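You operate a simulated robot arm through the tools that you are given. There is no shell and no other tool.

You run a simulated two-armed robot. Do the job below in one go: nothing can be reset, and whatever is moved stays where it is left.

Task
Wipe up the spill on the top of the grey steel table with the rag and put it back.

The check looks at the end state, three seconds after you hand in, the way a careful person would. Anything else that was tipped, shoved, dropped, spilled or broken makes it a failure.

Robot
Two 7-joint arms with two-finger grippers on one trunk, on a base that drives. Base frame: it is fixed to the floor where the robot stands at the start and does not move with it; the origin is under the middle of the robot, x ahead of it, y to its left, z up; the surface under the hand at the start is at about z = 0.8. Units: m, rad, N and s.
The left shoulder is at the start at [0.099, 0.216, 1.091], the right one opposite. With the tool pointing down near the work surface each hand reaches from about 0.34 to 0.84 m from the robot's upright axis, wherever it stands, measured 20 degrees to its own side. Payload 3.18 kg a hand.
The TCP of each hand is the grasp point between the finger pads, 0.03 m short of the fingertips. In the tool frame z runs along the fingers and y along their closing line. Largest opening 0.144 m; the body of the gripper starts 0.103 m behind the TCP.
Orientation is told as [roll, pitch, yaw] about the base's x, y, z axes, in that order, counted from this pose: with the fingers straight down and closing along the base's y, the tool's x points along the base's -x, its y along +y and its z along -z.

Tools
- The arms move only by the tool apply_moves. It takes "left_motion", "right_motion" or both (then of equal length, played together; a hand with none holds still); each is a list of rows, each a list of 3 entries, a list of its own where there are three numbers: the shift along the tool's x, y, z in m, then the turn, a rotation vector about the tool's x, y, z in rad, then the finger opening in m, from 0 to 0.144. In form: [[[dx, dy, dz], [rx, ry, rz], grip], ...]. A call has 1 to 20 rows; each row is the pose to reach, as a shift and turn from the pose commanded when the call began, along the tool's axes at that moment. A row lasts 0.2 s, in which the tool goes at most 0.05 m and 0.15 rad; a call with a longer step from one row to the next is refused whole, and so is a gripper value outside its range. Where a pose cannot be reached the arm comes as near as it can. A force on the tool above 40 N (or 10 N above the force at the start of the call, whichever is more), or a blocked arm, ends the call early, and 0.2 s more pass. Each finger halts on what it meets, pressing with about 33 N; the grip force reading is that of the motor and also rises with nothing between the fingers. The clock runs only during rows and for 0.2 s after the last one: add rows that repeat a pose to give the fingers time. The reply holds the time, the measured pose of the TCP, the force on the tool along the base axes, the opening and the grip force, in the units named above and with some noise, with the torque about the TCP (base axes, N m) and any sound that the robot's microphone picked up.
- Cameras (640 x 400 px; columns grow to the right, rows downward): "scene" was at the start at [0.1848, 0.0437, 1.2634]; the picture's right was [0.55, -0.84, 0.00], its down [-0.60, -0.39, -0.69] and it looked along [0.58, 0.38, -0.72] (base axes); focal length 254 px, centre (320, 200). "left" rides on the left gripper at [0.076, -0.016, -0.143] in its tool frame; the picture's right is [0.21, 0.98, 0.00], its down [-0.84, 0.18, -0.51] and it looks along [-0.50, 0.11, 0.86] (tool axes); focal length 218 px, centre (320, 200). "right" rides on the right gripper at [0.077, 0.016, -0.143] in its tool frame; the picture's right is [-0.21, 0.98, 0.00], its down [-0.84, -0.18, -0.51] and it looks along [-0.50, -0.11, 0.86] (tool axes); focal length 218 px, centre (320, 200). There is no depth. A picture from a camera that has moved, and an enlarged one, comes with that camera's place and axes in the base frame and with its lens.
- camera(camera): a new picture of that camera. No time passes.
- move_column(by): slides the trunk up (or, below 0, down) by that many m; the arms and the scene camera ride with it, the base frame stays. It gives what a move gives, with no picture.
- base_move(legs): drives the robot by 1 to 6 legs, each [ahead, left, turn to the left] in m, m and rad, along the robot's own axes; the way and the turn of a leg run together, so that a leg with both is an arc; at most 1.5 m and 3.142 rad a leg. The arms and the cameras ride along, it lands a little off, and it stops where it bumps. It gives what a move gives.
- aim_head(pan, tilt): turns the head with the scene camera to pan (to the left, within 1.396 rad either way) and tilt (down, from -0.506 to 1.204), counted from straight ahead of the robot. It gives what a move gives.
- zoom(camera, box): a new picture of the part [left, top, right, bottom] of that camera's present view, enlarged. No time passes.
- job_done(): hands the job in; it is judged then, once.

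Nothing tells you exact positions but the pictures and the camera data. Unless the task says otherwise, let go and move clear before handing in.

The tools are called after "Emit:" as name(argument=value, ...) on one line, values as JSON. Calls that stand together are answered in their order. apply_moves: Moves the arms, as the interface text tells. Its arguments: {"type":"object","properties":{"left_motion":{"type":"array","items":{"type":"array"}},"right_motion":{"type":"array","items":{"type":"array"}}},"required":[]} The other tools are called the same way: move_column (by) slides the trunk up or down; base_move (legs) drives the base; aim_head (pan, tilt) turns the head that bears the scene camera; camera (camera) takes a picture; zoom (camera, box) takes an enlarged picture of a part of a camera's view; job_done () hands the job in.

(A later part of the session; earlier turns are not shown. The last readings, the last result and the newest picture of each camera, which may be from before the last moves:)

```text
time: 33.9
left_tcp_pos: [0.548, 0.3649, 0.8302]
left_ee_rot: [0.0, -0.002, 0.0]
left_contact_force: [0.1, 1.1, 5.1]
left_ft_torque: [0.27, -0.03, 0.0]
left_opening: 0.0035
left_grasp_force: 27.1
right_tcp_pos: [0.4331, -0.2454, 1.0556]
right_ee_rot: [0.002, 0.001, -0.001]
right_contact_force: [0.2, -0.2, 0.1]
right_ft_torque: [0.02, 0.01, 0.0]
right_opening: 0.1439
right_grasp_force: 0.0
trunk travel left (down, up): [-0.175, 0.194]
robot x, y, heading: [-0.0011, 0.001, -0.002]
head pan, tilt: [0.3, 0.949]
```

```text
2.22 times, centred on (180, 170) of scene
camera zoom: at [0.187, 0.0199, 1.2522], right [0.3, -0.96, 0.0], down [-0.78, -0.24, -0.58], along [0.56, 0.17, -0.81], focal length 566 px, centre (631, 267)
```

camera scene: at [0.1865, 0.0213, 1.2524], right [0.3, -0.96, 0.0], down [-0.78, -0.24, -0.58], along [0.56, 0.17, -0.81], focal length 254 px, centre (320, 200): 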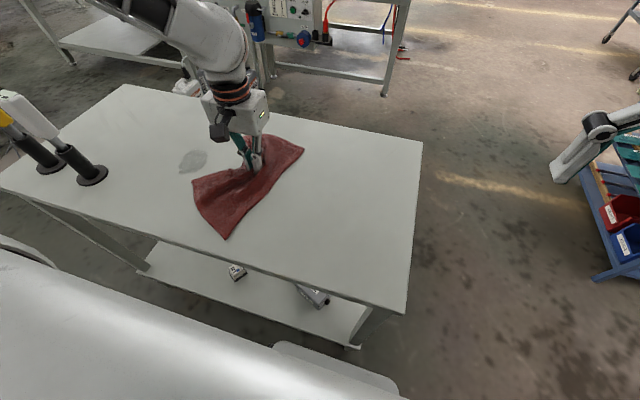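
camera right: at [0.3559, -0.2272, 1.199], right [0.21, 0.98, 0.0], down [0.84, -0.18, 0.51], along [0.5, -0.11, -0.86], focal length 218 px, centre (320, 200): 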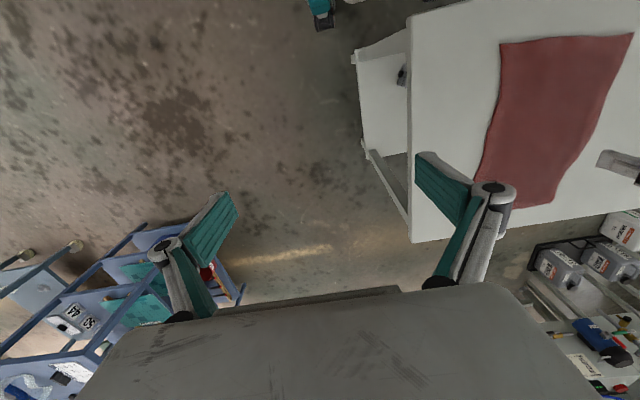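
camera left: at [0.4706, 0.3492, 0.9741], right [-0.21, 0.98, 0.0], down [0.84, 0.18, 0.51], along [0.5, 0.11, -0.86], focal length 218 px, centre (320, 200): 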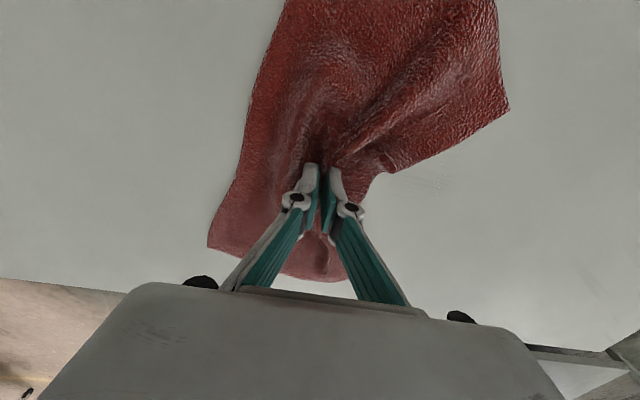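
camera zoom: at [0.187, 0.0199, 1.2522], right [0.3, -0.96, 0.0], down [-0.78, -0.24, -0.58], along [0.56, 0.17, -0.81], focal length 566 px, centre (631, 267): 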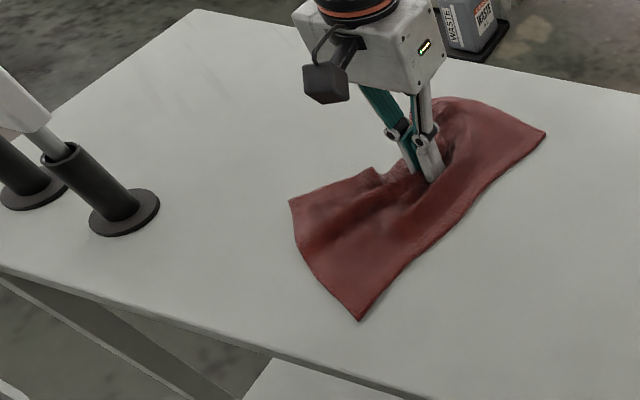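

Nearly gone. Another set of strokes across the whole spot should finish it.

Emit:
apply_moves(left_motion=[[[0.002, 0.04, -0.0005], [0, 0, 0], 0.0], [[0.004, 0.08, -0.0005], [0, 0, 0], 0.0], [[0.006, 0.12, -0.0005], [0, 0, 0], 0.0], [[0.012, 0.08, -0.0005], [0, 0, 0], 0.0], [[0.016, 0.04, -0.0005], [0, 0, 0], 0.0], [[0.02, 0.0, -0.0005], [0, 0, 0], 0.0], [[0.024, 0.04, -0.0005], [0, 0, 0], 0.0], [[0.028, 0.08, -0.0005], [0, 0, 0], 0.0], [[0.032, 0.12, -0.0005], [0, 0, 0], 0.0], [[0.036, 0.08, -0.0005], [0, 0, 0], 0.0], [[0.04, 0.04, -0.0005], [0, 0, 0], 0.0], [[0.044, 0.0, -0.0005], [0, 0, 0], 0.0], [[0.048, 0.04, -0.0005], [0, 0, 0], 0.0], [[0.052, 0.08, -0.0005], [0, 0, 0], 0.0], [[0.056, 0.12, -0.0005], [0, 0, 0], 0.0], [[0.06, 0.08, -0.0005], [0, 0, 0], 0.0], [[0.05, 0.04, -0.0005], [0, 0, 0], 0.0], [[0.035, 0.0, -0.0005], [0, 0, 0], 0.0], [[0.025, -0.04, -0.0005], [0, 0, 0], 0.0], [[0.02, -0.08, -0.0005], [0, 0, 0], 0.0]])

Emit:
camera(camera="left")

Emit:
zoom(camera="scene", box=[120, 90, 300, 230])

Emit:
zoom(camera="left", box=[430, 120, 590, 240])

```text
time: 38.0
left_tcp_pos: [0.5283, 0.2858, 0.8298]
left_ee_rot: [0.0, -0.005, 0.001]
left_contact_force: [2.0, 0.3, 10.3]
left_ft_torque: [0.22, -0.14, -0.02]
left_opening: 0.0032
left_grasp_force: 26.1
right_tcp_pos: [0.4321, -0.2454, 1.0554]
right_ee_rot: [0.002, 0.0, -0.002]
right_contact_force: [0.4, 0.1, 0.2]
right_ft_torque: [0.0, -0.01, 0.02]
right_opening: 0.1437
right_grasp_force: 0.0
trunk travel left (down, up): [-0.175, 0.194]
robot x, y, heading: [0.0041, -0.0015, -0.002]
head pan, tilt: [0.3, 0.949]
```

```text
taken
camera left: at [0.4497, 0.2699, 0.9734], right [-0.21, 0.98, 0.0], down [0.84, 0.18, 0.51], along [0.5, 0.11, -0.86], focal length 218 px, centre (320, 200)
```

left: 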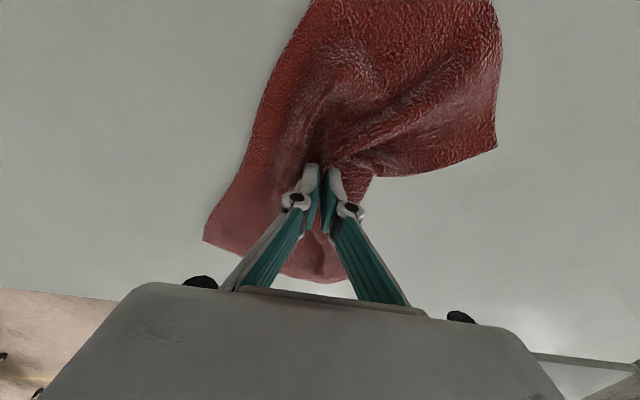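

```text
2.86 times, centred on (210, 160) of scene
camera zoom: at [0.1859, 0.0207, 1.2526], right [0.3, -0.96, 0.0], down [-0.78, -0.24, -0.58], along [0.56, 0.17, -0.81], focal length 727 px, centre (634, 314)
```

zoom: 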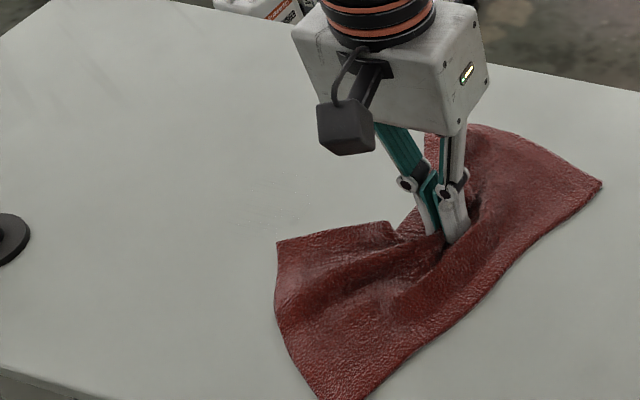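

```text
3.33 times, centred on (510, 180) of left
camera zoom: at [0.4497, 0.2699, 0.9734], right [-0.21, 0.98, 0.0], down [0.84, 0.18, 0.51], along [0.5, 0.11, -0.86], focal length 728 px, centre (-313, 267)
```

zoom: 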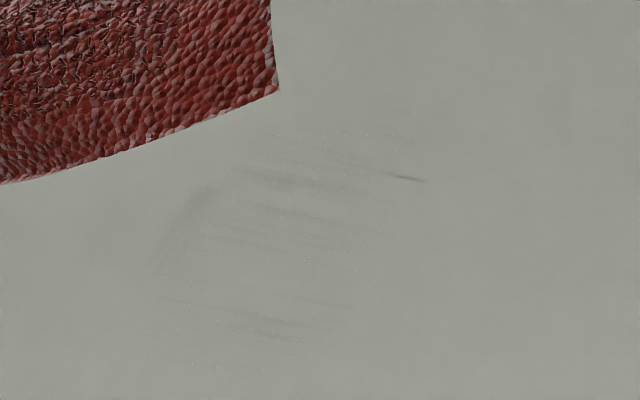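

The spot is nearly clean, with only faint traces left and a small mark near (0.486, 0.468). I'll do one more full set, reaching slightly further in +y.

Emit:
apply_moves(left_motion=[[[0.02, 0.04, -0.0005], [0, 0, 0], 0.0], [[0.048, 0.08, -0.0005], [0, 0, 0], 0.0], [[0.048, 0.125, -0.0005], [0, 0, 0], 0.0], [[0.046, 0.17, -0.0005], [0, 0, 0], 0.0], [[0.044, 0.21, -0.0005], [0, 0, 0], 0.0], [[0.04, 0.165, -0.0005], [0, 0, 0], 0.0], [[0.036, 0.12, -0.0005], [0, 0, 0], 0.0], [[0.032, 0.08, -0.0005], [0, 0, 0], 0.0], [[0.028, 0.125, -0.0005], [0, 0, 0], 0.0], [[0.024, 0.17, -0.0005], [0, 0, 0], 0.0], [[0.02, 0.21, -0.0005], [0, 0, 0], 0.0], [[0.016, 0.165, -0.0005], [0, 0, 0], 0.0], [[0.012, 0.12, -0.0005], [0, 0, 0], 0.0], [[0.008, 0.08, -0.0005], [0, 0, 0], 0.0], [[0.004, 0.125, -0.0005], [0, 0, 0], 0.0], [[0.0, 0.17, -0.0005], [0, 0, 0], 0.0], [[-0.004, 0.21, -0.0005], [0, 0, 0], 0.0], [[-0.01, 0.165, -0.0005], [0, 0, 0], 0.0], [[-0.015, 0.12, -0.0005], [0, 0, 0], 0.0], [[-0.02, 0.08, -0.0005], [0, 0, 0], 0.0]])

Emit:
camera(camera="left")

Emit:
zoom(camera="scene", box=[60, 80, 300, 260])

```text
time: 42.2
left_tcp_pos: [0.5486, 0.3638, 0.8314]
left_ee_rot: [0.001, -0.001, 0.002]
left_contact_force: [0.7, -0.3, 3.0]
left_ft_torque: [0.07, 0.05, -0.01]
left_opening: 0.0055
left_grasp_force: 28.3
right_tcp_pos: [0.4335, -0.2441, 1.0557]
right_ee_rot: [0.002, 0.002, -0.002]
right_contact_force: [0.3, 0.5, 0.0]
right_ft_torque: [0.03, 0.02, -0.02]
right_opening: 0.1441
right_grasp_force: 0.1
trunk travel left (down, up): [-0.175, 0.194]
robot x, y, heading: [-0.0012, 0.0022, 0.0]
head pan, tilt: [0.3, 0.949]
```

```text
taken
camera left: at [0.4703, 0.3489, 0.9749], right [-0.21, 0.98, 0.0], down [0.84, 0.18, 0.51], along [0.5, 0.11, -0.86], focal length 218 px, centre (320, 200)
```

left: 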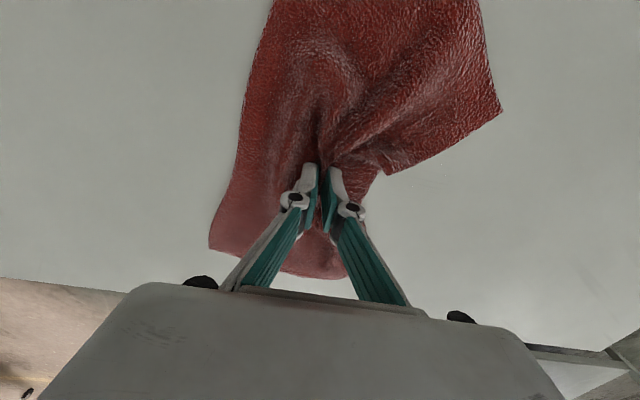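

```text
2.22 times, centred on (180, 170) of scene
camera zoom: at [0.1871, 0.0199, 1.2522], right [0.3, -0.96, 0.0], down [-0.78, -0.24, -0.58], along [0.56, 0.17, -0.81], focal length 566 px, centre (631, 267)
```

zoom: 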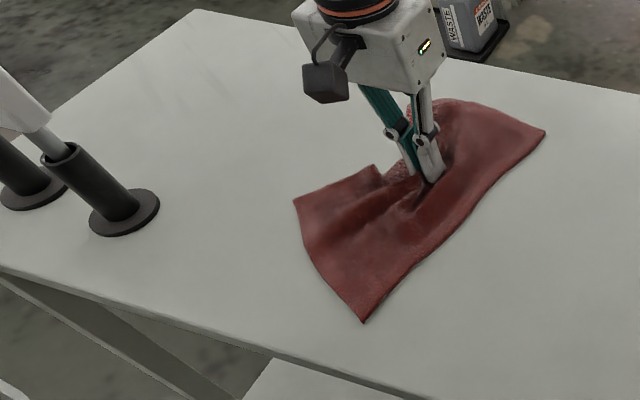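

One more reverse set, ending by pulling the rag back so I can check the spot.

Emit:
apply_moves(left_motion=[[[0.002, 0.045, 0.0005], [0, 0, 0], 0.0], [[0.004, 0.085, 0.0005], [0, 0, 0], 0.0], [[0.008, 0.125, 0.0005], [0, 0, 0], 0.0], [[0.014, 0.08, 0.0005], [0, 0, 0], 0.0], [[0.018, 0.04, 0.0005], [0, 0, 0], 0.0], [[0.022, 0.0, 0.0005], [0, 0, 0], 0.0], [[0.026, 0.045, 0.0005], [0, 0, 0], 0.0], [[0.03, 0.085, 0.0005], [0, 0, 0], 0.0], [[0.034, 0.125, 0.0005], [0, 0, 0], 0.0], [[0.038, 0.08, 0.0005], [0, 0, 0], 0.0], [[0.042, 0.04, 0.0005], [0, 0, 0], 0.0], [[0.046, 0.0, 0.0005], [0, 0, 0], 0.0], [[0.05, 0.045, 0.0005], [0, 0, 0], 0.0], [[0.055, 0.085, 0.0005], [0, 0, 0], 0.0], [[0.06, 0.125, 0.0005], [0, 0, 0], 0.0], [[0.064, 0.08, 0.0005], [0, 0, 0], 0.0], [[0.055, 0.04, 0.0005], [0, 0, 0], 0.0], [[0.035, 0.0, 0.0], [0, 0, 0], 0.0], [[0.025, -0.04, 0.0], [0, 0, 0], 0.0], [[0.02, -0.08, 0.0], [0, 0, 0], 0.0]])

Emit:
camera(camera="left")

Emit:
zoom(camera="scene", box=[120, 90, 300, 230])

Emit:
zoom(camera="left", box=[430, 120, 590, 240])

```text
time: 46.5
left_tcp_pos: [0.5267, 0.2858, 0.8311]
left_ee_rot: [0.002, -0.001, 0.001]
left_contact_force: [0.4, 0.3, 2.3]
left_ft_torque: [0.05, 0.02, 0.0]
left_opening: 0.006
left_grasp_force: 36.3
right_tcp_pos: [0.4337, -0.2442, 1.0552]
right_ee_rot: [0.001, 0.003, -0.001]
right_contact_force: [-0.2, -1.0, 0.1]
right_ft_torque: [0.0, 0.03, 0.03]
right_opening: 0.1441
right_grasp_force: 0.1
trunk travel left (down, up): [-0.175, 0.194]
robot x, y, heading: [-0.002, -0.0014, 0.003]
head pan, tilt: [0.3, 0.949]
```

```text
taken
camera left: at [0.4486, 0.2699, 0.9746], right [-0.21, 0.98, 0.0], down [0.84, 0.18, 0.51], along [0.5, 0.11, -0.86], focal length 218 px, centre (320, 200)
```

left: 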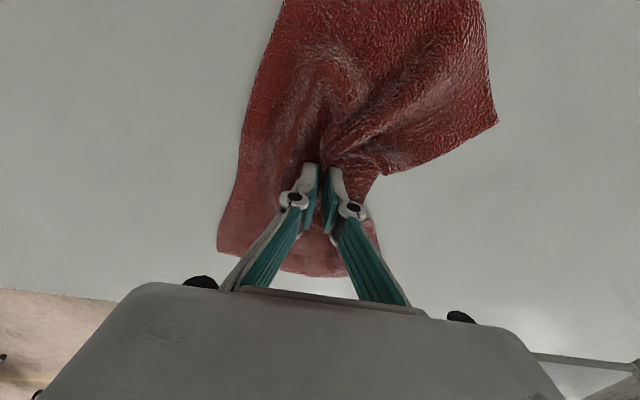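

```text
2.86 times, centred on (210, 160) of scene
camera zoom: at [0.187, 0.0208, 1.2522], right [0.3, -0.96, 0.0], down [-0.78, -0.24, -0.58], along [0.56, 0.17, -0.81], focal length 727 px, centre (634, 314)
```

zoom: 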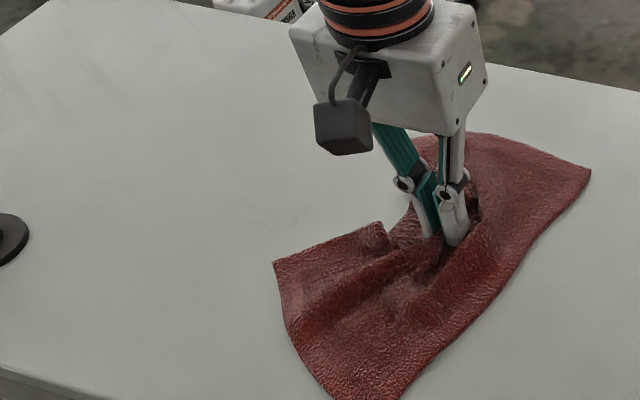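

```text
3.33 times, centred on (510, 180) of left
camera zoom: at [0.4486, 0.2699, 0.9746], right [-0.21, 0.98, 0.0], down [0.84, 0.18, 0.51], along [0.5, 0.11, -0.86], focal length 728 px, centre (-313, 267)
```

zoom: 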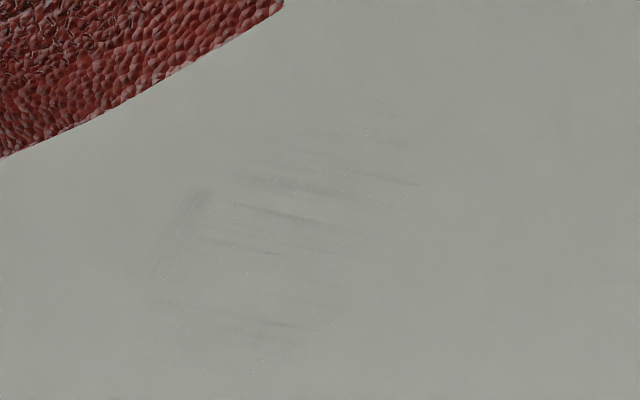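

Only a very faint residue is left. I'll finish with cross strokes along x so no patch remains.

Emit:
apply_moves(left_motion=[[[0.01, 0.045, 0.0005], [0, 0, 0], 0.0], [[0.03, 0.085, 0.001], [0, 0, 0], 0.0], [[0.055, 0.11, 0.001], [0, 0, 0], 0.0], [[0.012, 0.115, 0.001], [0, 0, 0], 0.0], [[-0.03, 0.12, 0.001], [0, 0, 0], 0.0], [[0.012, 0.125, 0.001], [0, 0, 0], 0.0], [[0.055, 0.13, 0.001], [0, 0, 0], 0.0], [[0.012, 0.135, 0.001], [0, 0, 0], 0.0], [[-0.03, 0.14, 0.001], [0, 0, 0], 0.0], [[0.012, 0.148, 0.001], [0, 0, 0], 0.0], [[0.055, 0.155, 0.001], [0, 0, 0], 0.0], [[0.012, 0.163, 0.001], [0, 0, 0], 0.0], [[-0.03, 0.17, 0.001], [0, 0, 0], 0.0], [[0.012, 0.178, 0.001], [0, 0, 0], 0.0], [[0.055, 0.185, 0.001], [0, 0, 0], 0.0], [[0.012, 0.193, 0.001], [0, 0, 0], 0.0], [[-0.03, 0.2, 0.001], [0, 0, 0], 0.0], [[0.01, 0.21, 0.001], [0, 0, 0], 0.0], [[0.025, 0.165, 0.001], [0, 0, 0], 0.0], [[0.02, 0.12, 0.001], [0, 0, 0], 0.0]])

Emit:
apply_moves(left_motion=[[[0.0, 0.045, 0], [0, 0, 0], 0.0], [[0.005, 0.085, 0], [0, 0, 0], 0.0], [[0.01, 0.045, 0], [0, 0, 0], 0.0], [[0.015, 0.005, 0], [0, 0, 0], 0.0], [[0.02, -0.035, 0], [0, 0, 0], 0.0], [[0.022, 0.005, 0], [0, 0, 0], 0.0], [[0.025, 0.045, 0], [0, 0, 0], 0.0], [[0.02, 0.085, 0], [0, 0, 0], 0.0], [[0.01, 0.045, 0], [0, 0, 0], 0.0], [[0.0, 0.005, 0], [0, 0, 0], 0.0], [[-0.01, -0.035, 0], [0, 0, 0], 0.0], [[-0.015, 0.005, 0], [0, 0, 0], 0.0], [[-0.02, 0.045, 0], [0, 0, 0], 0.0], [[-0.025, 0.085, 0], [0, 0, 0], 0.0], [[-0.028, 0.045, 0], [0, 0, 0], 0.0], [[-0.02, 0.005, 0], [0, 0, 0], 0.0], [[-0.01, -0.035, 0], [0, 0, 0], 0.0], [[0.0, -0.075, 0], [0, 0, 0], 0.0], [[0.0, -0.115, 0], [0, 0, 0], 0.0], [[0.0, -0.125, 0], [0, 0, 0], 0.0]])

Emit:
camera(camera="left")

Emit:
camera(camera="scene")

Emit:
zoom(camera="left", box=[430, 120, 590, 240])

```text
time: 50.6
left_tcp_pos: [0.5051, 0.4057, 0.8313]
left_ee_rot: [0.001, -0.003, 0.002]
left_contact_force: [0.6, 1.6, 8.3]
left_ft_torque: [0.16, -0.04, -0.03]
left_opening: 0.0047
left_grasp_force: 33.3
right_tcp_pos: [0.4337, -0.244, 1.0569]
right_ee_rot: [0.001, 0.0, -0.001]
right_contact_force: [-0.1, 0.2, 0.4]
right_ft_torque: [-0.01, -0.01, -0.02]
right_opening: 0.1439
right_grasp_force: 0.0
trunk travel left (down, up): [-0.175, 0.194]
robot x, y, heading: [-0.0009, -0.0038, -0.0]
head pan, tilt: [0.3, 0.949]
```

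```text
time: 54.9
left_tcp_pos: [0.5065, 0.281, 0.8307]
left_ee_rot: [0.002, -0.002, 0.001]
left_contact_force: [-0.1, 1.6, 9.4]
left_ft_torque: [0.12, 0.0, 0.01]
left_opening: 0.005
left_grasp_force: 34.1
right_tcp_pos: [0.4326, -0.2439, 1.0561]
right_ee_rot: [0.001, -0.001, -0.003]
right_contact_force: [0.1, -0.6, -0.1]
right_ft_torque: [0.0, -0.01, -0.01]
right_opening: 0.1441
right_grasp_force: 0.0
trunk travel left (down, up): [-0.175, 0.194]
robot x, y, heading: [0.0035, -0.0033, 0.001]
head pan, tilt: [0.3, 0.949]
```

```text
taken
camera left: at [0.4291, 0.2651, 0.9738], right [-0.21, 0.98, 0.0], down [0.84, 0.18, 0.51], along [0.5, 0.11, -0.86], focal length 218 px, centre (320, 200)
```

left: 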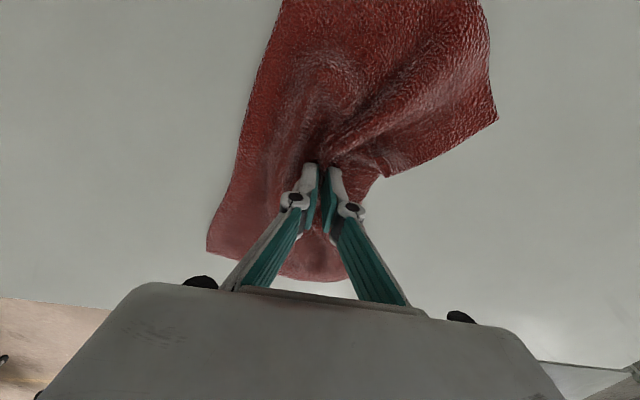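

```text
taken
camera scene: at [0.1864, 0.021, 1.2524], right [0.3, -0.96, 0.0], down [-0.78, -0.24, -0.58], along [0.56, 0.17, -0.81], focal length 254 px, centre (320, 200)
```

scene: 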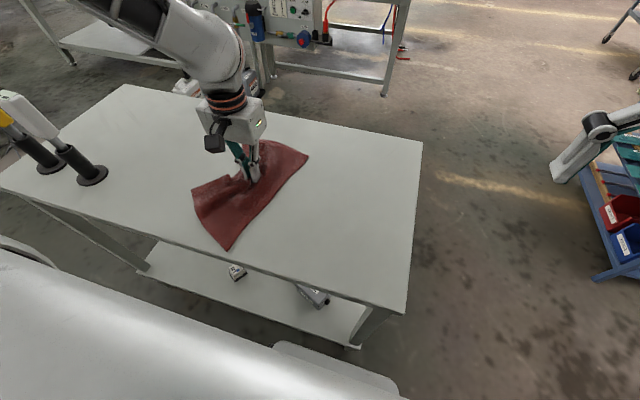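

```text
3.33 times, centred on (510, 180) of left
camera zoom: at [0.4291, 0.2651, 0.9738], right [-0.21, 0.98, 0.0], down [0.84, 0.18, 0.51], along [0.5, 0.11, -0.86], focal length 728 px, centre (-313, 267)
```

zoom: 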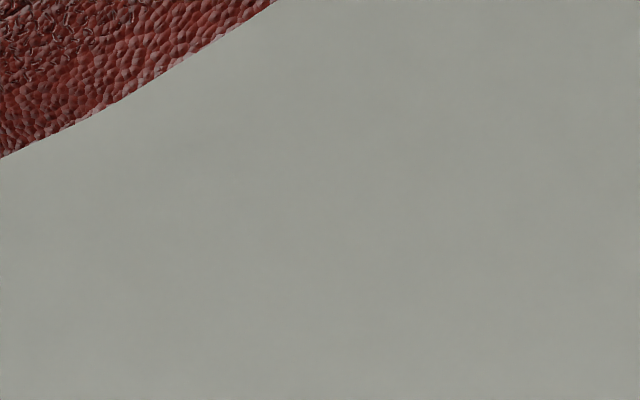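

The table spot now looks fully clean. I'll drag the rag back to its original place, slightly overshooting so that its trailing wings come along, and then look at its shape.

Emit:
apply_moves(left_motion=[[[-0.005, -0.015, -0.001], [0, 0, 0], 0.0], [[-0.01, -0.035, -0.001], [0, 0, 0], 0.0], [[-0.015, -0.055, -0.001], [0, 0, 0], 0.0], [[-0.02, -0.075, -0.001], [0, 0, 0], 0.0], [[-0.025, -0.095, -0.001], [0, 0, 0], 0.0], [[-0.03, -0.115, -0.001], [0, 0, 0], 0.0], [[-0.035, -0.135, -0.001], [0, 0, 0], 0.0], [[-0.042, -0.155, -0.001], [0, 0, 0], 0.0], [[-0.042, -0.155, -0.001], [0, 0, 0], 0.0]])

Emit:
camera(camera="left")

Emit:
camera(camera="scene")

Emit:
camera(camera="right")

```text
time: 56.9
left_tcp_pos: [0.5407, 0.1532, 0.8326]
left_ee_rot: [-0.002, -0.001, 0.002]
left_contact_force: [-0.1, 0.4, 0.9]
left_ft_torque: [0.03, 0.0, -0.02]
left_opening: 0.0044
left_grasp_force: 31.3
left hand out of reach, approached as far as the arm can: row 7, 8, 9
right_tcp_pos: [0.4339, -0.2442, 1.0562]
right_ee_rot: [-0.002, -0.002, -0.003]
right_contact_force: [-0.2, -0.3, 0.3]
right_ft_torque: [-0.02, -0.01, 0.01]
right_opening: 0.1441
right_grasp_force: 0.0
trunk travel left (down, up): [-0.175, 0.194]
robot x, y, heading: [-0.003, 0.0021, 0.0]
head pan, tilt: [0.3, 0.949]
```

```text
taken
camera left: at [0.4617, 0.1375, 0.9755], right [-0.21, 0.98, 0.0], down [0.84, 0.18, 0.51], along [0.5, 0.11, -0.86], focal length 218 px, centre (320, 200)
```

left: 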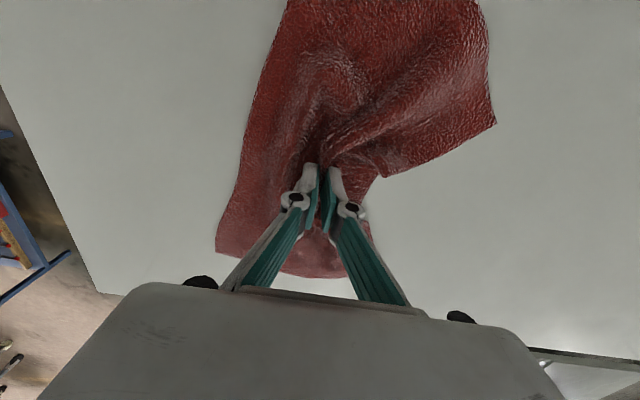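

```text
taken
camera scene: at [0.1868, 0.0213, 1.2523], right [0.3, -0.96, 0.0], down [-0.78, -0.24, -0.58], along [0.56, 0.17, -0.81], focal length 254 px, centre (320, 200)
```

scene: 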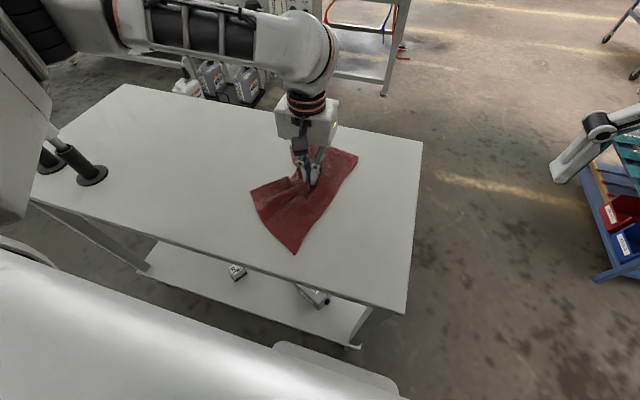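

```text
taken
camera right: at [0.3569, -0.2272, 1.1982], right [0.21, 0.98, 0.0], down [0.84, -0.18, 0.51], along [0.5, -0.11, -0.86], focal length 218 px, centre (320, 200)
```

right: 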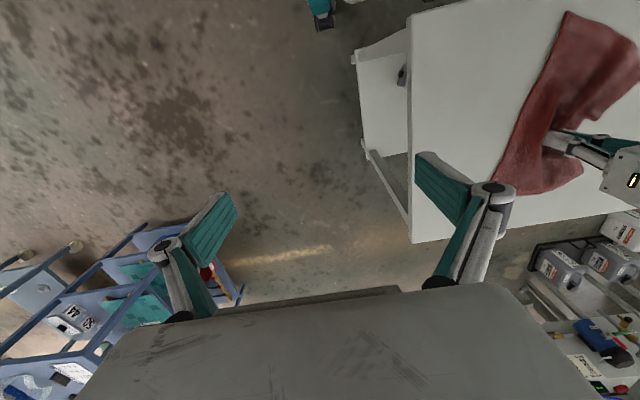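

The pinched point is back near its original spot, but the near end of the rag trails about 5–8 cm towards +y. I'll open the fingers at table height to spread the fold and lift off. Then I'll straighten the rag by its corners.

Emit:
apply_moves(left_motion=[[[0, 0, 0.0], [0, 0, 0], 0.015], [[0, 0, 0.0], [0, 0, 0], 0.03], [[0, 0, 0.0], [0, 0, 0], 0.045], [[0, 0, 0.0], [0, 0, 0], 0.06], [[0, 0, 0.0], [0, 0, 0], 0.06], [[0, 0, -0.02], [0, 0, 0], 0.06], [[0, 0, -0.05], [0, 0, 0], 0.06], [[0, 0, -0.09], [0, 0, 0], 0.06], [[0, 0, -0.12], [0, 0, 0], 0.06]])

Emit:
camera(camera="left")

Emit:
camera(camera="scene")

```text
time: 58.9
left_tcp_pos: [0.5384, 0.1531, 0.9531]
left_ee_rot: [-0.001, -0.004, -0.001]
left_contact_force: [0.3, 0.1, 0.6]
left_ft_torque: [-0.03, -0.06, -0.05]
left_opening: 0.0599
left_grasp_force: 0.1
right_tcp_pos: [0.4322, -0.2448, 1.0561]
right_ee_rot: [-0.001, 0.002, -0.002]
right_contact_force: [-0.2, -0.2, 0.2]
right_ft_torque: [0.0, 0.01, 0.0]
right_opening: 0.1439
right_grasp_force: 0.0
trunk travel left (down, up): [-0.175, 0.194]
robot x, y, heading: [0.0014, 0.0005, -0.006]
head pan, tilt: [0.3, 0.949]
```

```text
taken
camera left: at [0.4609, 0.1375, 1.0961], right [-0.21, 0.98, 0.0], down [0.84, 0.18, 0.51], along [0.5, 0.11, -0.86], focal length 218 px, centre (320, 200)
```

left: 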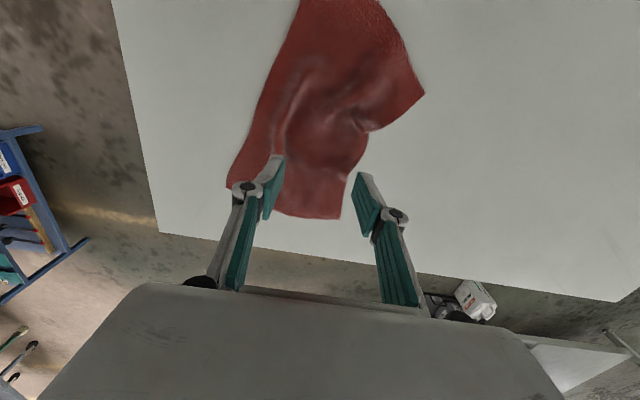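

```text
taken
camera scene: at [0.1867, 0.0213, 1.2523], right [0.3, -0.96, 0.0], down [-0.78, -0.24, -0.58], along [0.56, 0.17, -0.81], focal length 254 px, centre (320, 200)
```

scene: 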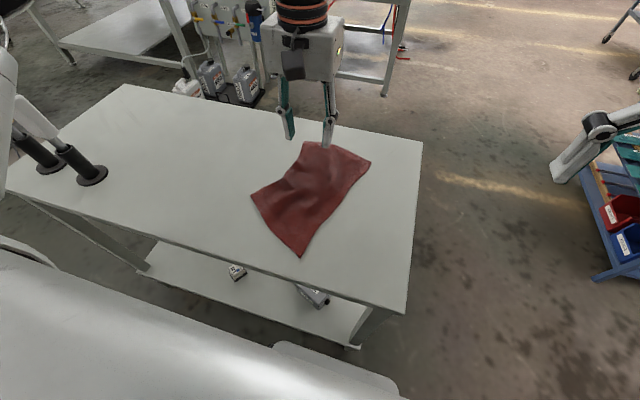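

The rag spread out decently. I'll move the left hand out of the way towards its start area, clear of the holders, to see the rag properly.

Emit:
apply_moves(left_motion=[[[0.01, 0.03, -0.02], [0, 0, 0], 0.06], [[0.025, 0.07, -0.035], [0, 0, 0], 0.06], [[0.04, 0.11, -0.045], [0, 0, 0], 0.06], [[0.055, 0.15, -0.047], [0, 0, 0], 0.06], [[0.07, 0.19, -0.047], [0, 0, 0], 0.06], [[0.088, 0.23, -0.047], [0, 0, 0], 0.06], [[0.088, 0.23, -0.047], [0, 0, 0], 0.06]])

Emit:
camera(camera="scene")

Emit:
zoom(camera="scene", box=[220, 110, 420, 280])

Emit:
camera(camera="left")

```text
time: 60.5
left_tcp_pos: [0.4521, 0.3823, 0.9997]
left_ee_rot: [-0.001, 0.001, 0.0]
left_contact_force: [-0.6, 0.0, 0.2]
left_ft_torque: [0.03, 0.02, -0.02]
left_opening: 0.0601
left_grasp_force: 0.1
right_tcp_pos: [0.4335, -0.2447, 1.0553]
right_ee_rot: [0.002, 0.001, 0.0]
right_contact_force: [0.4, 0.1, 0.0]
right_ft_torque: [0.0, 0.02, -0.02]
right_opening: 0.144
right_grasp_force: 0.1
trunk travel left (down, up): [-0.175, 0.194]
robot x, y, heading: [-0.0, -0.0022, -0.001]
head pan, tilt: [0.3, 0.949]
```

```text
taken
camera scene: at [0.1876, 0.0207, 1.252], right [0.3, -0.96, 0.0], down [-0.78, -0.24, -0.58], along [0.56, 0.17, -0.81], focal length 254 px, centre (320, 200)
```

scene: 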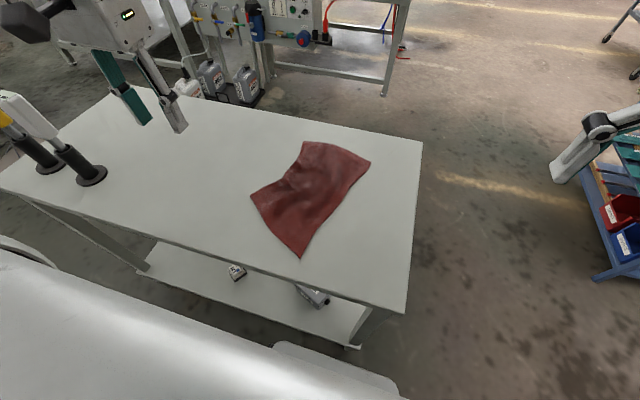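

```text
2.35 times, centred on (320, 195) of scene
camera zoom: at [0.1876, 0.0207, 1.252], right [0.3, -0.96, 0.0], down [-0.78, -0.24, -0.58], along [0.56, 0.17, -0.81], focal length 599 px, centre (320, 212)
```

zoom: 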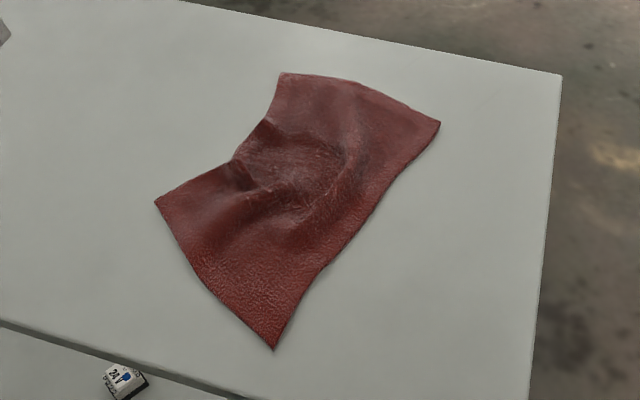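

```text
taken
camera left: at [0.3734, 0.3665, 1.1427], right [-0.21, 0.98, 0.0], down [0.84, 0.18, 0.51], along [0.5, 0.11, -0.86], focal length 218 px, centre (320, 200)
```

left: 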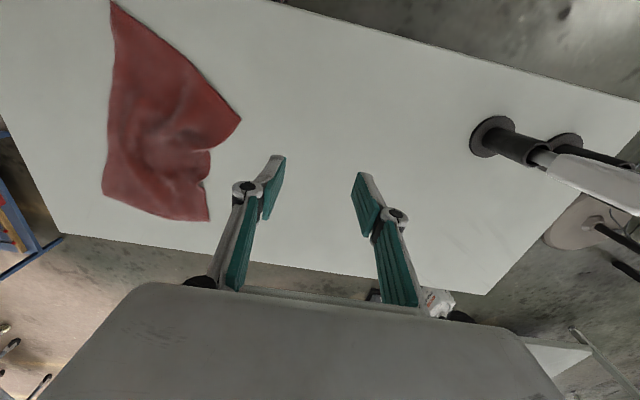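

The near end of the rag is rotated: its near-right corner is about 7 cm off and its near-left corner 5–7 cm off, while the far end is only about 3–4 cm short in x. I'll bring the right hand over the near-right corner to pull it back into place.

Emit:
apply_moves(right_motion=[[[0.003, 0.04, 0.0], [0, 0, 0], 0.13], [[0.007, 0.08, 0.01], [0, 0, 0], 0.115], [[0.01, 0.12, 0.03], [0, 0, 0], 0.1], [[0.014, 0.16, 0.05], [0, 0, 0], 0.085], [[0.018, 0.2, 0.07], [0, 0, 0], 0.07], [[0.022, 0.24, 0.09], [0, 0, 0], 0.055], [[0.026, 0.28, 0.11], [0, 0, 0], 0.045], [[0.029, 0.32, 0.13], [0, 0, 0], 0.035], [[0.031, 0.355, 0.145], [0, 0, 0], 0.035], [[0.033, 0.38, 0.155], [0, 0, 0], 0.035], [[0.033, 0.38, 0.155], [0, 0, 0], 0.035]])

Emit:
camera(camera="right")

Emit:
camera(camera="scene")

```text
time: 62.9
left_tcp_pos: [0.451, 0.3819, 0.9994]
left_ee_rot: [-0.002, -0.003, 0.0]
left_contact_force: [-0.4, 0.8, -1.5]
left_ft_torque: [0.01, 0.0, -0.02]
left_opening: 0.0598
left_grasp_force: 0.1
right_tcp_pos: [0.4018, 0.1353, 0.9021]
right_ee_rot: [0.002, -0.001, -0.002]
right_contact_force: [-0.6, 0.3, 0.1]
right_ft_torque: [-0.01, -0.01, 0.0]
right_opening: 0.035
right_grasp_force: 0.1
trunk travel left (down, up): [-0.175, 0.194]
robot x, y, heading: [-0.002, 0.0025, -0.002]
head pan, tilt: [0.3, 0.949]
```

```text
taken
camera right: at [0.3249, 0.1525, 1.0446], right [0.21, 0.98, 0.0], down [0.84, -0.18, 0.51], along [0.5, -0.11, -0.86], focal length 218 px, centre (320, 200)
```

right: 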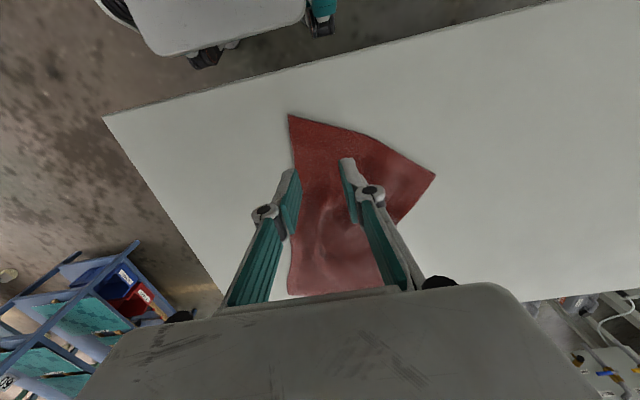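

```text
taken
camera scene: at [0.1869, 0.0209, 1.2523], right [0.3, -0.96, 0.0], down [-0.78, -0.24, -0.58], along [0.56, 0.17, -0.81], focal length 254 px, centre (320, 200)
```

scene: 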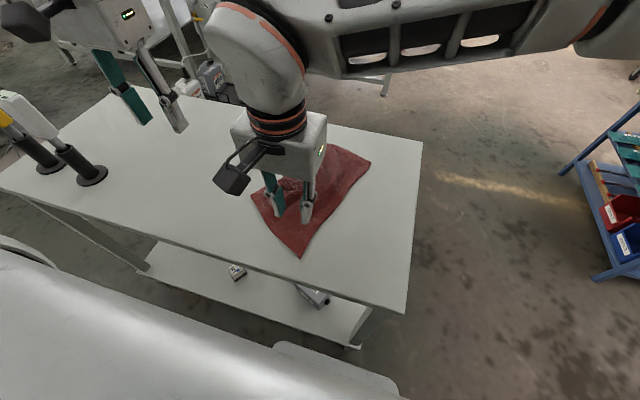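

The corner positions agree from both cameras: C is near (0.36, 0.11) and D near (0.465, 0.27). Both fingers are over the cloth near C, so I'll lower to light contact.

Emit:
apply_moves(right_motion=[[[0, 0, 0.03], [0, 0, 0], 0.035], [[0, 0, 0.055], [0, 0, 0], 0.035], [[0, 0, 0.06], [0, 0, 0], 0.035], [[0, 0, 0.064], [0, 0, 0], 0.035], [[0, 0, 0.067], [0, 0, 0], 0.035], [[0, 0, 0.07], [0, 0, 0], 0.035], [[0, 0, 0.07], [0, 0, 0], 0.035]])

Emit:
camera(camera="right")

```text
time: 64.5
left_tcp_pos: [0.451, 0.381, 0.9996]
left_ee_rot: [0.001, -0.001, 0.0]
left_contact_force: [0.3, -1.5, -0.5]
left_ft_torque: [-0.02, 0.05, 0.0]
left_opening: 0.06
left_grasp_force: 0.1
right_tcp_pos: [0.4141, 0.1377, 0.8508]
right_ee_rot: [0.039, -0.001, -0.03]
right_contact_force: [-0.7, -0.8, -0.2]
right_ft_torque: [0.01, 0.01, -0.02]
right_opening: 0.0349
right_grasp_force: 0.0
trunk travel left (down, up): [-0.175, 0.194]
robot x, y, heading: [0.0007, -0.0016, -0.002]
head pan, tilt: [0.3, 0.949]
```

```text
taken
camera right: at [0.3376, 0.1511, 0.992], right [0.24, 0.97, 0.04], down [0.84, -0.23, 0.5], along [0.49, -0.09, -0.87], focal length 218 px, centre (320, 200)
```

right: 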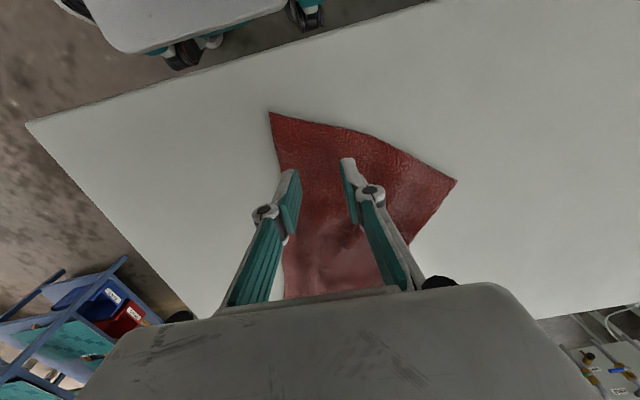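

The right hand can't reach that close to the body: it stopped at z = 0.85 and tilted, still above the cloth. I'll lift it away to the right and use the left hand for the near corners instead.

Emit:
apply_moves(right_motion=[[[0, 0, -0.03], [0, 0, 0], 0.035], [[-0.01, -0.02, -0.07], [0, 0, 0], 0.05], [[-0.02, -0.06, -0.1], [0, 0, 0], 0.06], [[-0.03, -0.1, -0.12], [0, 0, 0], 0.06], [[-0.04, -0.145, -0.135], [0, 0, 0], 0.06], [[-0.045, -0.19, -0.15], [0, 0, 0], 0.06], [[-0.05, -0.235, -0.16], [0, 0, 0], 0.06], [[-0.05, -0.28, -0.17], [0, 0, 0], 0.06], [[-0.05, -0.325, -0.18], [0, 0, 0], 0.06], [[-0.05, -0.335, -0.18], [0, 0, 0], 0.06]])

Emit:
apply_moves(left_motion=[[[0.005, -0.04, 0.0], [0, 0, 0], 0.055], [[0.012, -0.08, 0.01], [0, 0, 0], 0.05], [[0.02, -0.12, 0.02], [0, 0, 0], 0.045], [[0.03, -0.16, 0.04], [0, 0, 0], 0.04], [[0.04, -0.2, 0.06], [0, 0, 0], 0.035], [[0.048, -0.23, 0.09], [0, 0, 0], 0.035], [[0.051, -0.246, 0.11], [0, 0, 0], 0.035], [[0.051, -0.246, 0.11], [0, 0, 0], 0.035]])

Emit:
camera(camera="left")

Emit:
camera(camera="scene")

```text
refused: row 3 steps farther than a row can; nothing moved
```

```text
time: 65.5
left_tcp_pos: [0.4218, 0.2218, 0.9552]
left_ee_rot: [0.016, -0.008, -0.009]
left_contact_force: [-0.3, -0.1, -0.1]
left_ft_torque: [-0.02, 0.0, 0.02]
left_opening: 0.0352
left_grasp_force: 0.0
right_tcp_pos: [0.4185, 0.1284, 0.8428]
right_ee_rot: [0.028, 0.002, -0.042]
right_contact_force: [-0.2, 0.5, -0.1]
right_ft_torque: [0.03, -0.01, 0.0]
right_opening: 0.0347
right_grasp_force: 0.1
trunk travel left (down, up): [-0.175, 0.194]
robot x, y, heading: [-0.0005, 0.0014, 0.001]
head pan, tilt: [0.3, 0.949]
stopped in row 5 (left hand): the force on the tool passed its limit at 130 N (the readings are from after the stop); the commanded pose is now the measured one
```

```text
taken
camera left: at [0.3431, 0.2041, 1.0979], right [-0.2, 0.98, 0.01], down [0.84, 0.16, 0.52], along [0.5, 0.11, -0.86], focal length 218 px, centre (320, 200)
```

left: 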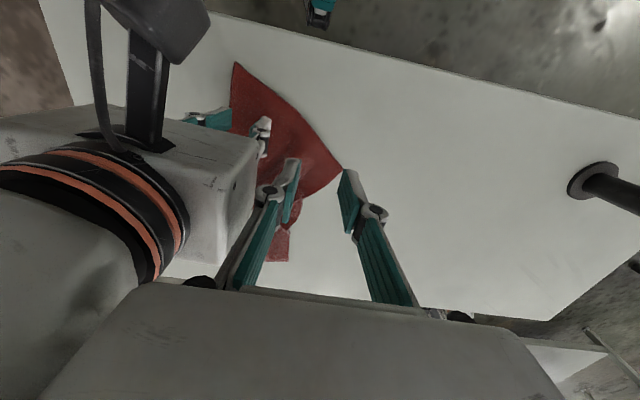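

```text
taken
camera scene: at [0.1875, 0.0209, 1.2521], right [0.3, -0.96, 0.0], down [-0.78, -0.24, -0.58], along [0.56, 0.17, -0.81], focal length 254 px, centre (320, 200)
```

scene: 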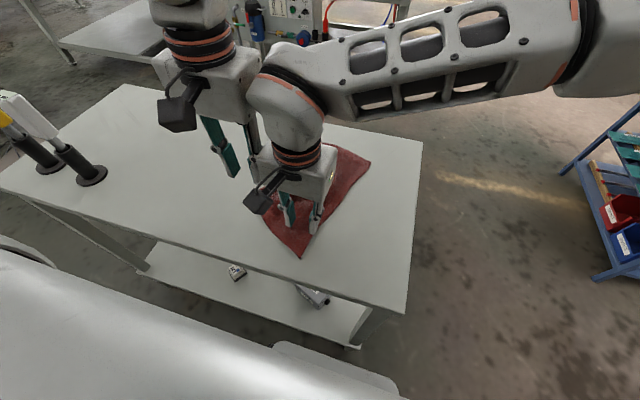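

My first call was refused for a step slightly too long, so the left hand moved in and bumped the right hand. They touched each other only; the rag and the tools look undisturbed. I should not have sent these two calls together. I'll back the left hand off first.

Emit:
apply_moves(left_motion=[[[-0.005, 0.03, -0.01], [0, 0, 0], 0.035], [[-0.012, 0.065, -0.025], [0, 0, 0], 0.035], [[-0.02, 0.1, -0.035], [0, 0, 0], 0.035], [[-0.025, 0.135, -0.045], [0, 0, 0], 0.035], [[-0.03, 0.16, -0.045], [0, 0, 0], 0.035], [[-0.03, 0.16, -0.045], [-0.016, 0.008, 0.009], 0.035]])

```text
time: 66.9
left_tcp_pos: [0.4525, 0.3808, 1.0044]
left_ee_rot: [0.032, 0.0, -0.017]
left_contact_force: [0.2, -0.7, 0.3]
left_ft_torque: [0.0, 0.01, 0.02]
left_opening: 0.0353
left_grasp_force: 0.0
right_tcp_pos: [0.4178, 0.1284, 0.8441]
right_ee_rot: [0.024, -0.001, -0.04]
right_contact_force: [-0.2, 0.4, -0.2]
right_ft_torque: [0.02, 0.01, 0.01]
right_opening: 0.0347
right_grasp_force: 0.0
trunk travel left (down, up): [-0.175, 0.194]
robot x, y, heading: [-0.0003, -0.001, -0.002]
head pan, tilt: [0.3, 0.949]
```

The left hand is back at its waiting spot with a small tilt that I'll correct. Now I'll lift the right hand straight up and away to the right in smaller steps.

Emit:
apply_moves(right_motion=[[[0, 0, -0.03], [0, 0, 0], 0.035], [[-0.005, 0, -0.065], [0, 0, 0], 0.05], [[-0.01, -0.03, -0.09], [0, 0, 0], 0.06], [[-0.015, -0.065, -0.11], [0, 0, 0], 0.06], [[-0.02, -0.1, -0.13], [0, 0, 0], 0.06], [[-0.025, -0.14, -0.14], [0, 0, 0], 0.06], [[-0.03, -0.18, -0.15], [0, 0, 0], 0.06], [[-0.035, -0.22, -0.16], [0, 0, 0], 0.06], [[-0.035, -0.26, -0.165], [0, 0, 0], 0.06], [[-0.035, -0.3, -0.165], [0, 0, 0], 0.06], [[-0.035, -0.33, -0.165], [0, 0, 0], 0.06], [[-0.035, -0.33, -0.165], [0, 0, 0], 0.06]])

Emit:
camera(camera="scene")

```text
time: 69.5
left_tcp_pos: [0.4529, 0.382, 1.0041]
left_ee_rot: [0.029, 0.0, -0.017]
left_contact_force: [0.6, 0.9, 0.6]
left_ft_torque: [-0.02, 0.01, 0.03]
left_opening: 0.0351
left_grasp_force: 0.0
right_tcp_pos: [0.4387, -0.2046, 0.999]
right_ee_rot: [0.02, 0.001, -0.034]
right_contact_force: [0.2, 0.4, -0.2]
right_ft_torque: [-0.01, 0.02, -0.03]
right_opening: 0.0601
right_grasp_force: 0.1
trunk travel left (down, up): [-0.175, 0.194]
robot x, y, heading: [-0.0002, -0.0012, 0.004]
head pan, tilt: [0.3, 0.949]
```

```text
taken
camera scene: at [0.187, 0.0218, 1.2522], right [0.3, -0.96, 0.0], down [-0.78, -0.24, -0.58], along [0.56, 0.17, -0.81], focal length 254 px, centre (320, 200)
```

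scene: 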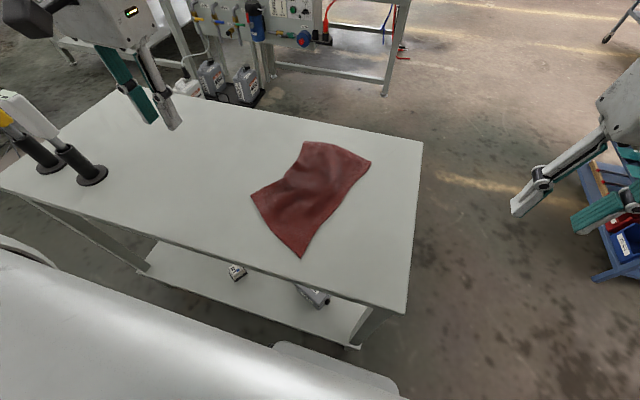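

The rag and the tools are unchanged, and the right hand is clear. I'll straighten the left hand's tilt first.

Emit:
apply_moves(left_motion=[[[0, 0, 0], [0.03, 0, -0.017], 0.035], [[0, 0, 0], [0.03, 0, -0.017], 0.035]], right_motion=[[[0, 0, 0], [0.02, 0, -0.034], 0.06], [[0, 0, 0], [0.02, 0, -0.034], 0.06]])

```text
time: 70.1
left_tcp_pos: [0.4528, 0.3818, 1.0036]
left_ee_rot: [0.0, -0.001, 0.001]
left_contact_force: [-1.0, -0.1, 0.8]
left_ft_torque: [0.03, -0.03, 0.01]
left_opening: 0.0349
left_grasp_force: 0.1
right_tcp_pos: [0.439, -0.2051, 0.9989]
right_ee_rot: [0.002, 0.0, 0.0]
right_contact_force: [-0.9, 0.6, -0.3]
right_ft_torque: [-0.01, -0.01, 0.01]
right_opening: 0.0601
right_grasp_force: 0.1
trunk travel left (down, up): [-0.175, 0.194]
robot x, y, heading: [0.0003, -0.0014, -0.001]
head pan, tilt: [0.3, 0.949]
```

Both hands are level again. Now I'll move the left hand over the near-right corner of the rag at about (0.40, 0.135), stopping at z ≈ 0.90.

Emit:
apply_moves(left_motion=[[[0.005, -0.035, 0.01], [0, 0, 0], 0.035], [[0.012, -0.075, 0.02], [0, 0, 0], 0.035], [[0.02, -0.115, 0.035], [0, 0, 0], 0.035], [[0.03, -0.155, 0.05], [0, 0, 0], 0.035], [[0.04, -0.19, 0.07], [0, 0, 0], 0.035], [[0.048, -0.225, 0.09], [0, 0, 0], 0.035], [[0.052, -0.247, 0.104], [0, 0, 0], 0.035], [[0.052, -0.247, 0.104], [0, 0, 0], 0.035]])

Emit:
camera(camera="left")

Emit:
camera(camera="scene")

```text
time: 71.9
left_tcp_pos: [0.3998, 0.1324, 0.8998]
left_ee_rot: [0.001, -0.003, -0.001]
left_contact_force: [0.7, 0.5, -0.7]
left_ft_torque: [0.0, -0.04, -0.01]
left_opening: 0.0349
left_grasp_force: 0.0
right_tcp_pos: [0.4388, -0.2042, 1.0012]
right_ee_rot: [0.002, -0.003, 0.003]
right_contact_force: [-0.5, -0.5, -0.5]
right_ft_torque: [0.02, 0.02, 0.0]
right_opening: 0.0598
right_grasp_force: 0.1
trunk travel left (down, up): [-0.175, 0.194]
robot x, y, heading: [0.0002, 0.0056, -0.001]
head pan, tilt: [0.3, 0.949]
```

```text
taken
camera left: at [0.3227, 0.1176, 1.0433], right [-0.21, 0.98, 0.0], down [0.84, 0.18, 0.51], along [0.5, 0.11, -0.86], focal length 218 px, centre (320, 200)
```

left: 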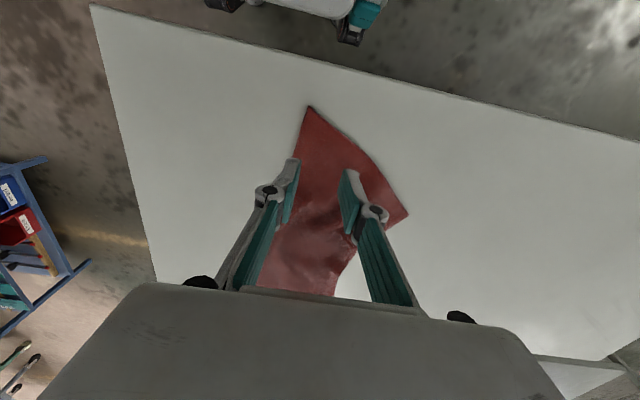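

```text
taken
camera scene: at [0.1859, 0.0213, 1.2527], right [0.3, -0.96, 0.0], down [-0.78, -0.24, -0.58], along [0.56, 0.17, -0.81], focal length 254 px, centre (320, 200)
```

scene: 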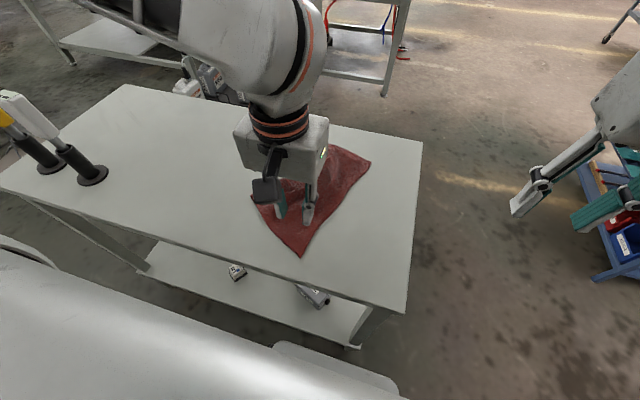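

The left hand reaches here fine, with both fingers over the cloth near corner C. I'll lower to light contact.

Emit:
apply_moves(left_motion=[[[0, 0.002, 0.03], [0, 0, 0], 0.035], [[0, 0.002, 0.055], [0, 0, 0], 0.035], [[0, 0.002, 0.061], [0, 0, 0], 0.035], [[0, 0.002, 0.065], [0, 0, 0], 0.035], [[0, 0.002, 0.068], [0, 0, 0], 0.035], [[0, 0.002, 0.07], [0, 0, 0], 0.035]])

```text
time: 73.3
left_tcp_pos: [0.4006, 0.1353, 0.8326]
left_ee_rot: [-0.003, -0.006, 0.001]
left_contact_force: [-1.0, 2.5, 27.4]
left_ft_torque: [0.15, 0.07, 0.04]
left_opening: 0.029
left_grasp_force: 0.0
right_tcp_pos: [0.4379, -0.2044, 1.002]
right_ee_rot: [0.001, -0.004, 0.003]
right_contact_force: [-0.5, 0.4, 0.2]
right_ft_torque: [0.02, 0.0, 0.03]
right_opening: 0.0599
right_grasp_force: 0.1
trunk travel left (down, up): [-0.175, 0.194]
robot x, y, heading: [-0.002, -0.0037, 0.002]
head pan, tilt: [0.3, 0.949]
```

The contact is a bit firm at 27 N. I'll ease up 2 mm and close to pinch the corner.

Emit:
apply_moves(left_motion=[[[0, 0, -0.002], [0, 0, 0], 0.03], [[0, 0, -0.002], [0, 0, 0], 0.015], [[0, 0, -0.002], [0, 0, 0], 0.0], [[0, 0, -0.002], [0, 0, 0], 0.0], [[0, 0, -0.002], [0, 0, 0], 0.0]])

Emit:
camera(camera="left")

```text
time: 74.5
left_tcp_pos: [0.3998, 0.136, 0.831]
left_ee_rot: [0.002, 0.001, 0.001]
left_contact_force: [-0.5, 0.3, 6.9]
left_ft_torque: [-0.03, 0.05, -0.01]
left_opening: 0.0041
left_grasp_force: 33.1
right_tcp_pos: [0.4378, -0.2051, 0.9992]
right_ee_rot: [0.002, 0.0, 0.001]
right_contact_force: [-0.2, 0.0, -0.4]
right_ft_torque: [0.01, -0.02, 0.01]
right_opening: 0.0599
right_grasp_force: 0.1
trunk travel left (down, up): [-0.175, 0.194]
robot x, y, heading: [-0.0014, -0.0019, -0.001]
head pan, tilt: [0.3, 0.949]
```

```text
taken
camera left: at [0.3224, 0.1198, 0.9744], right [-0.21, 0.98, 0.0], down [0.84, 0.18, 0.51], along [0.5, 0.11, -0.86], focal length 218 px, centre (320, 200)
```

left: 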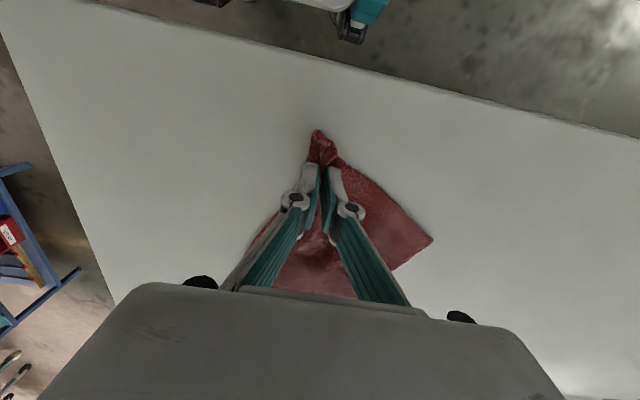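

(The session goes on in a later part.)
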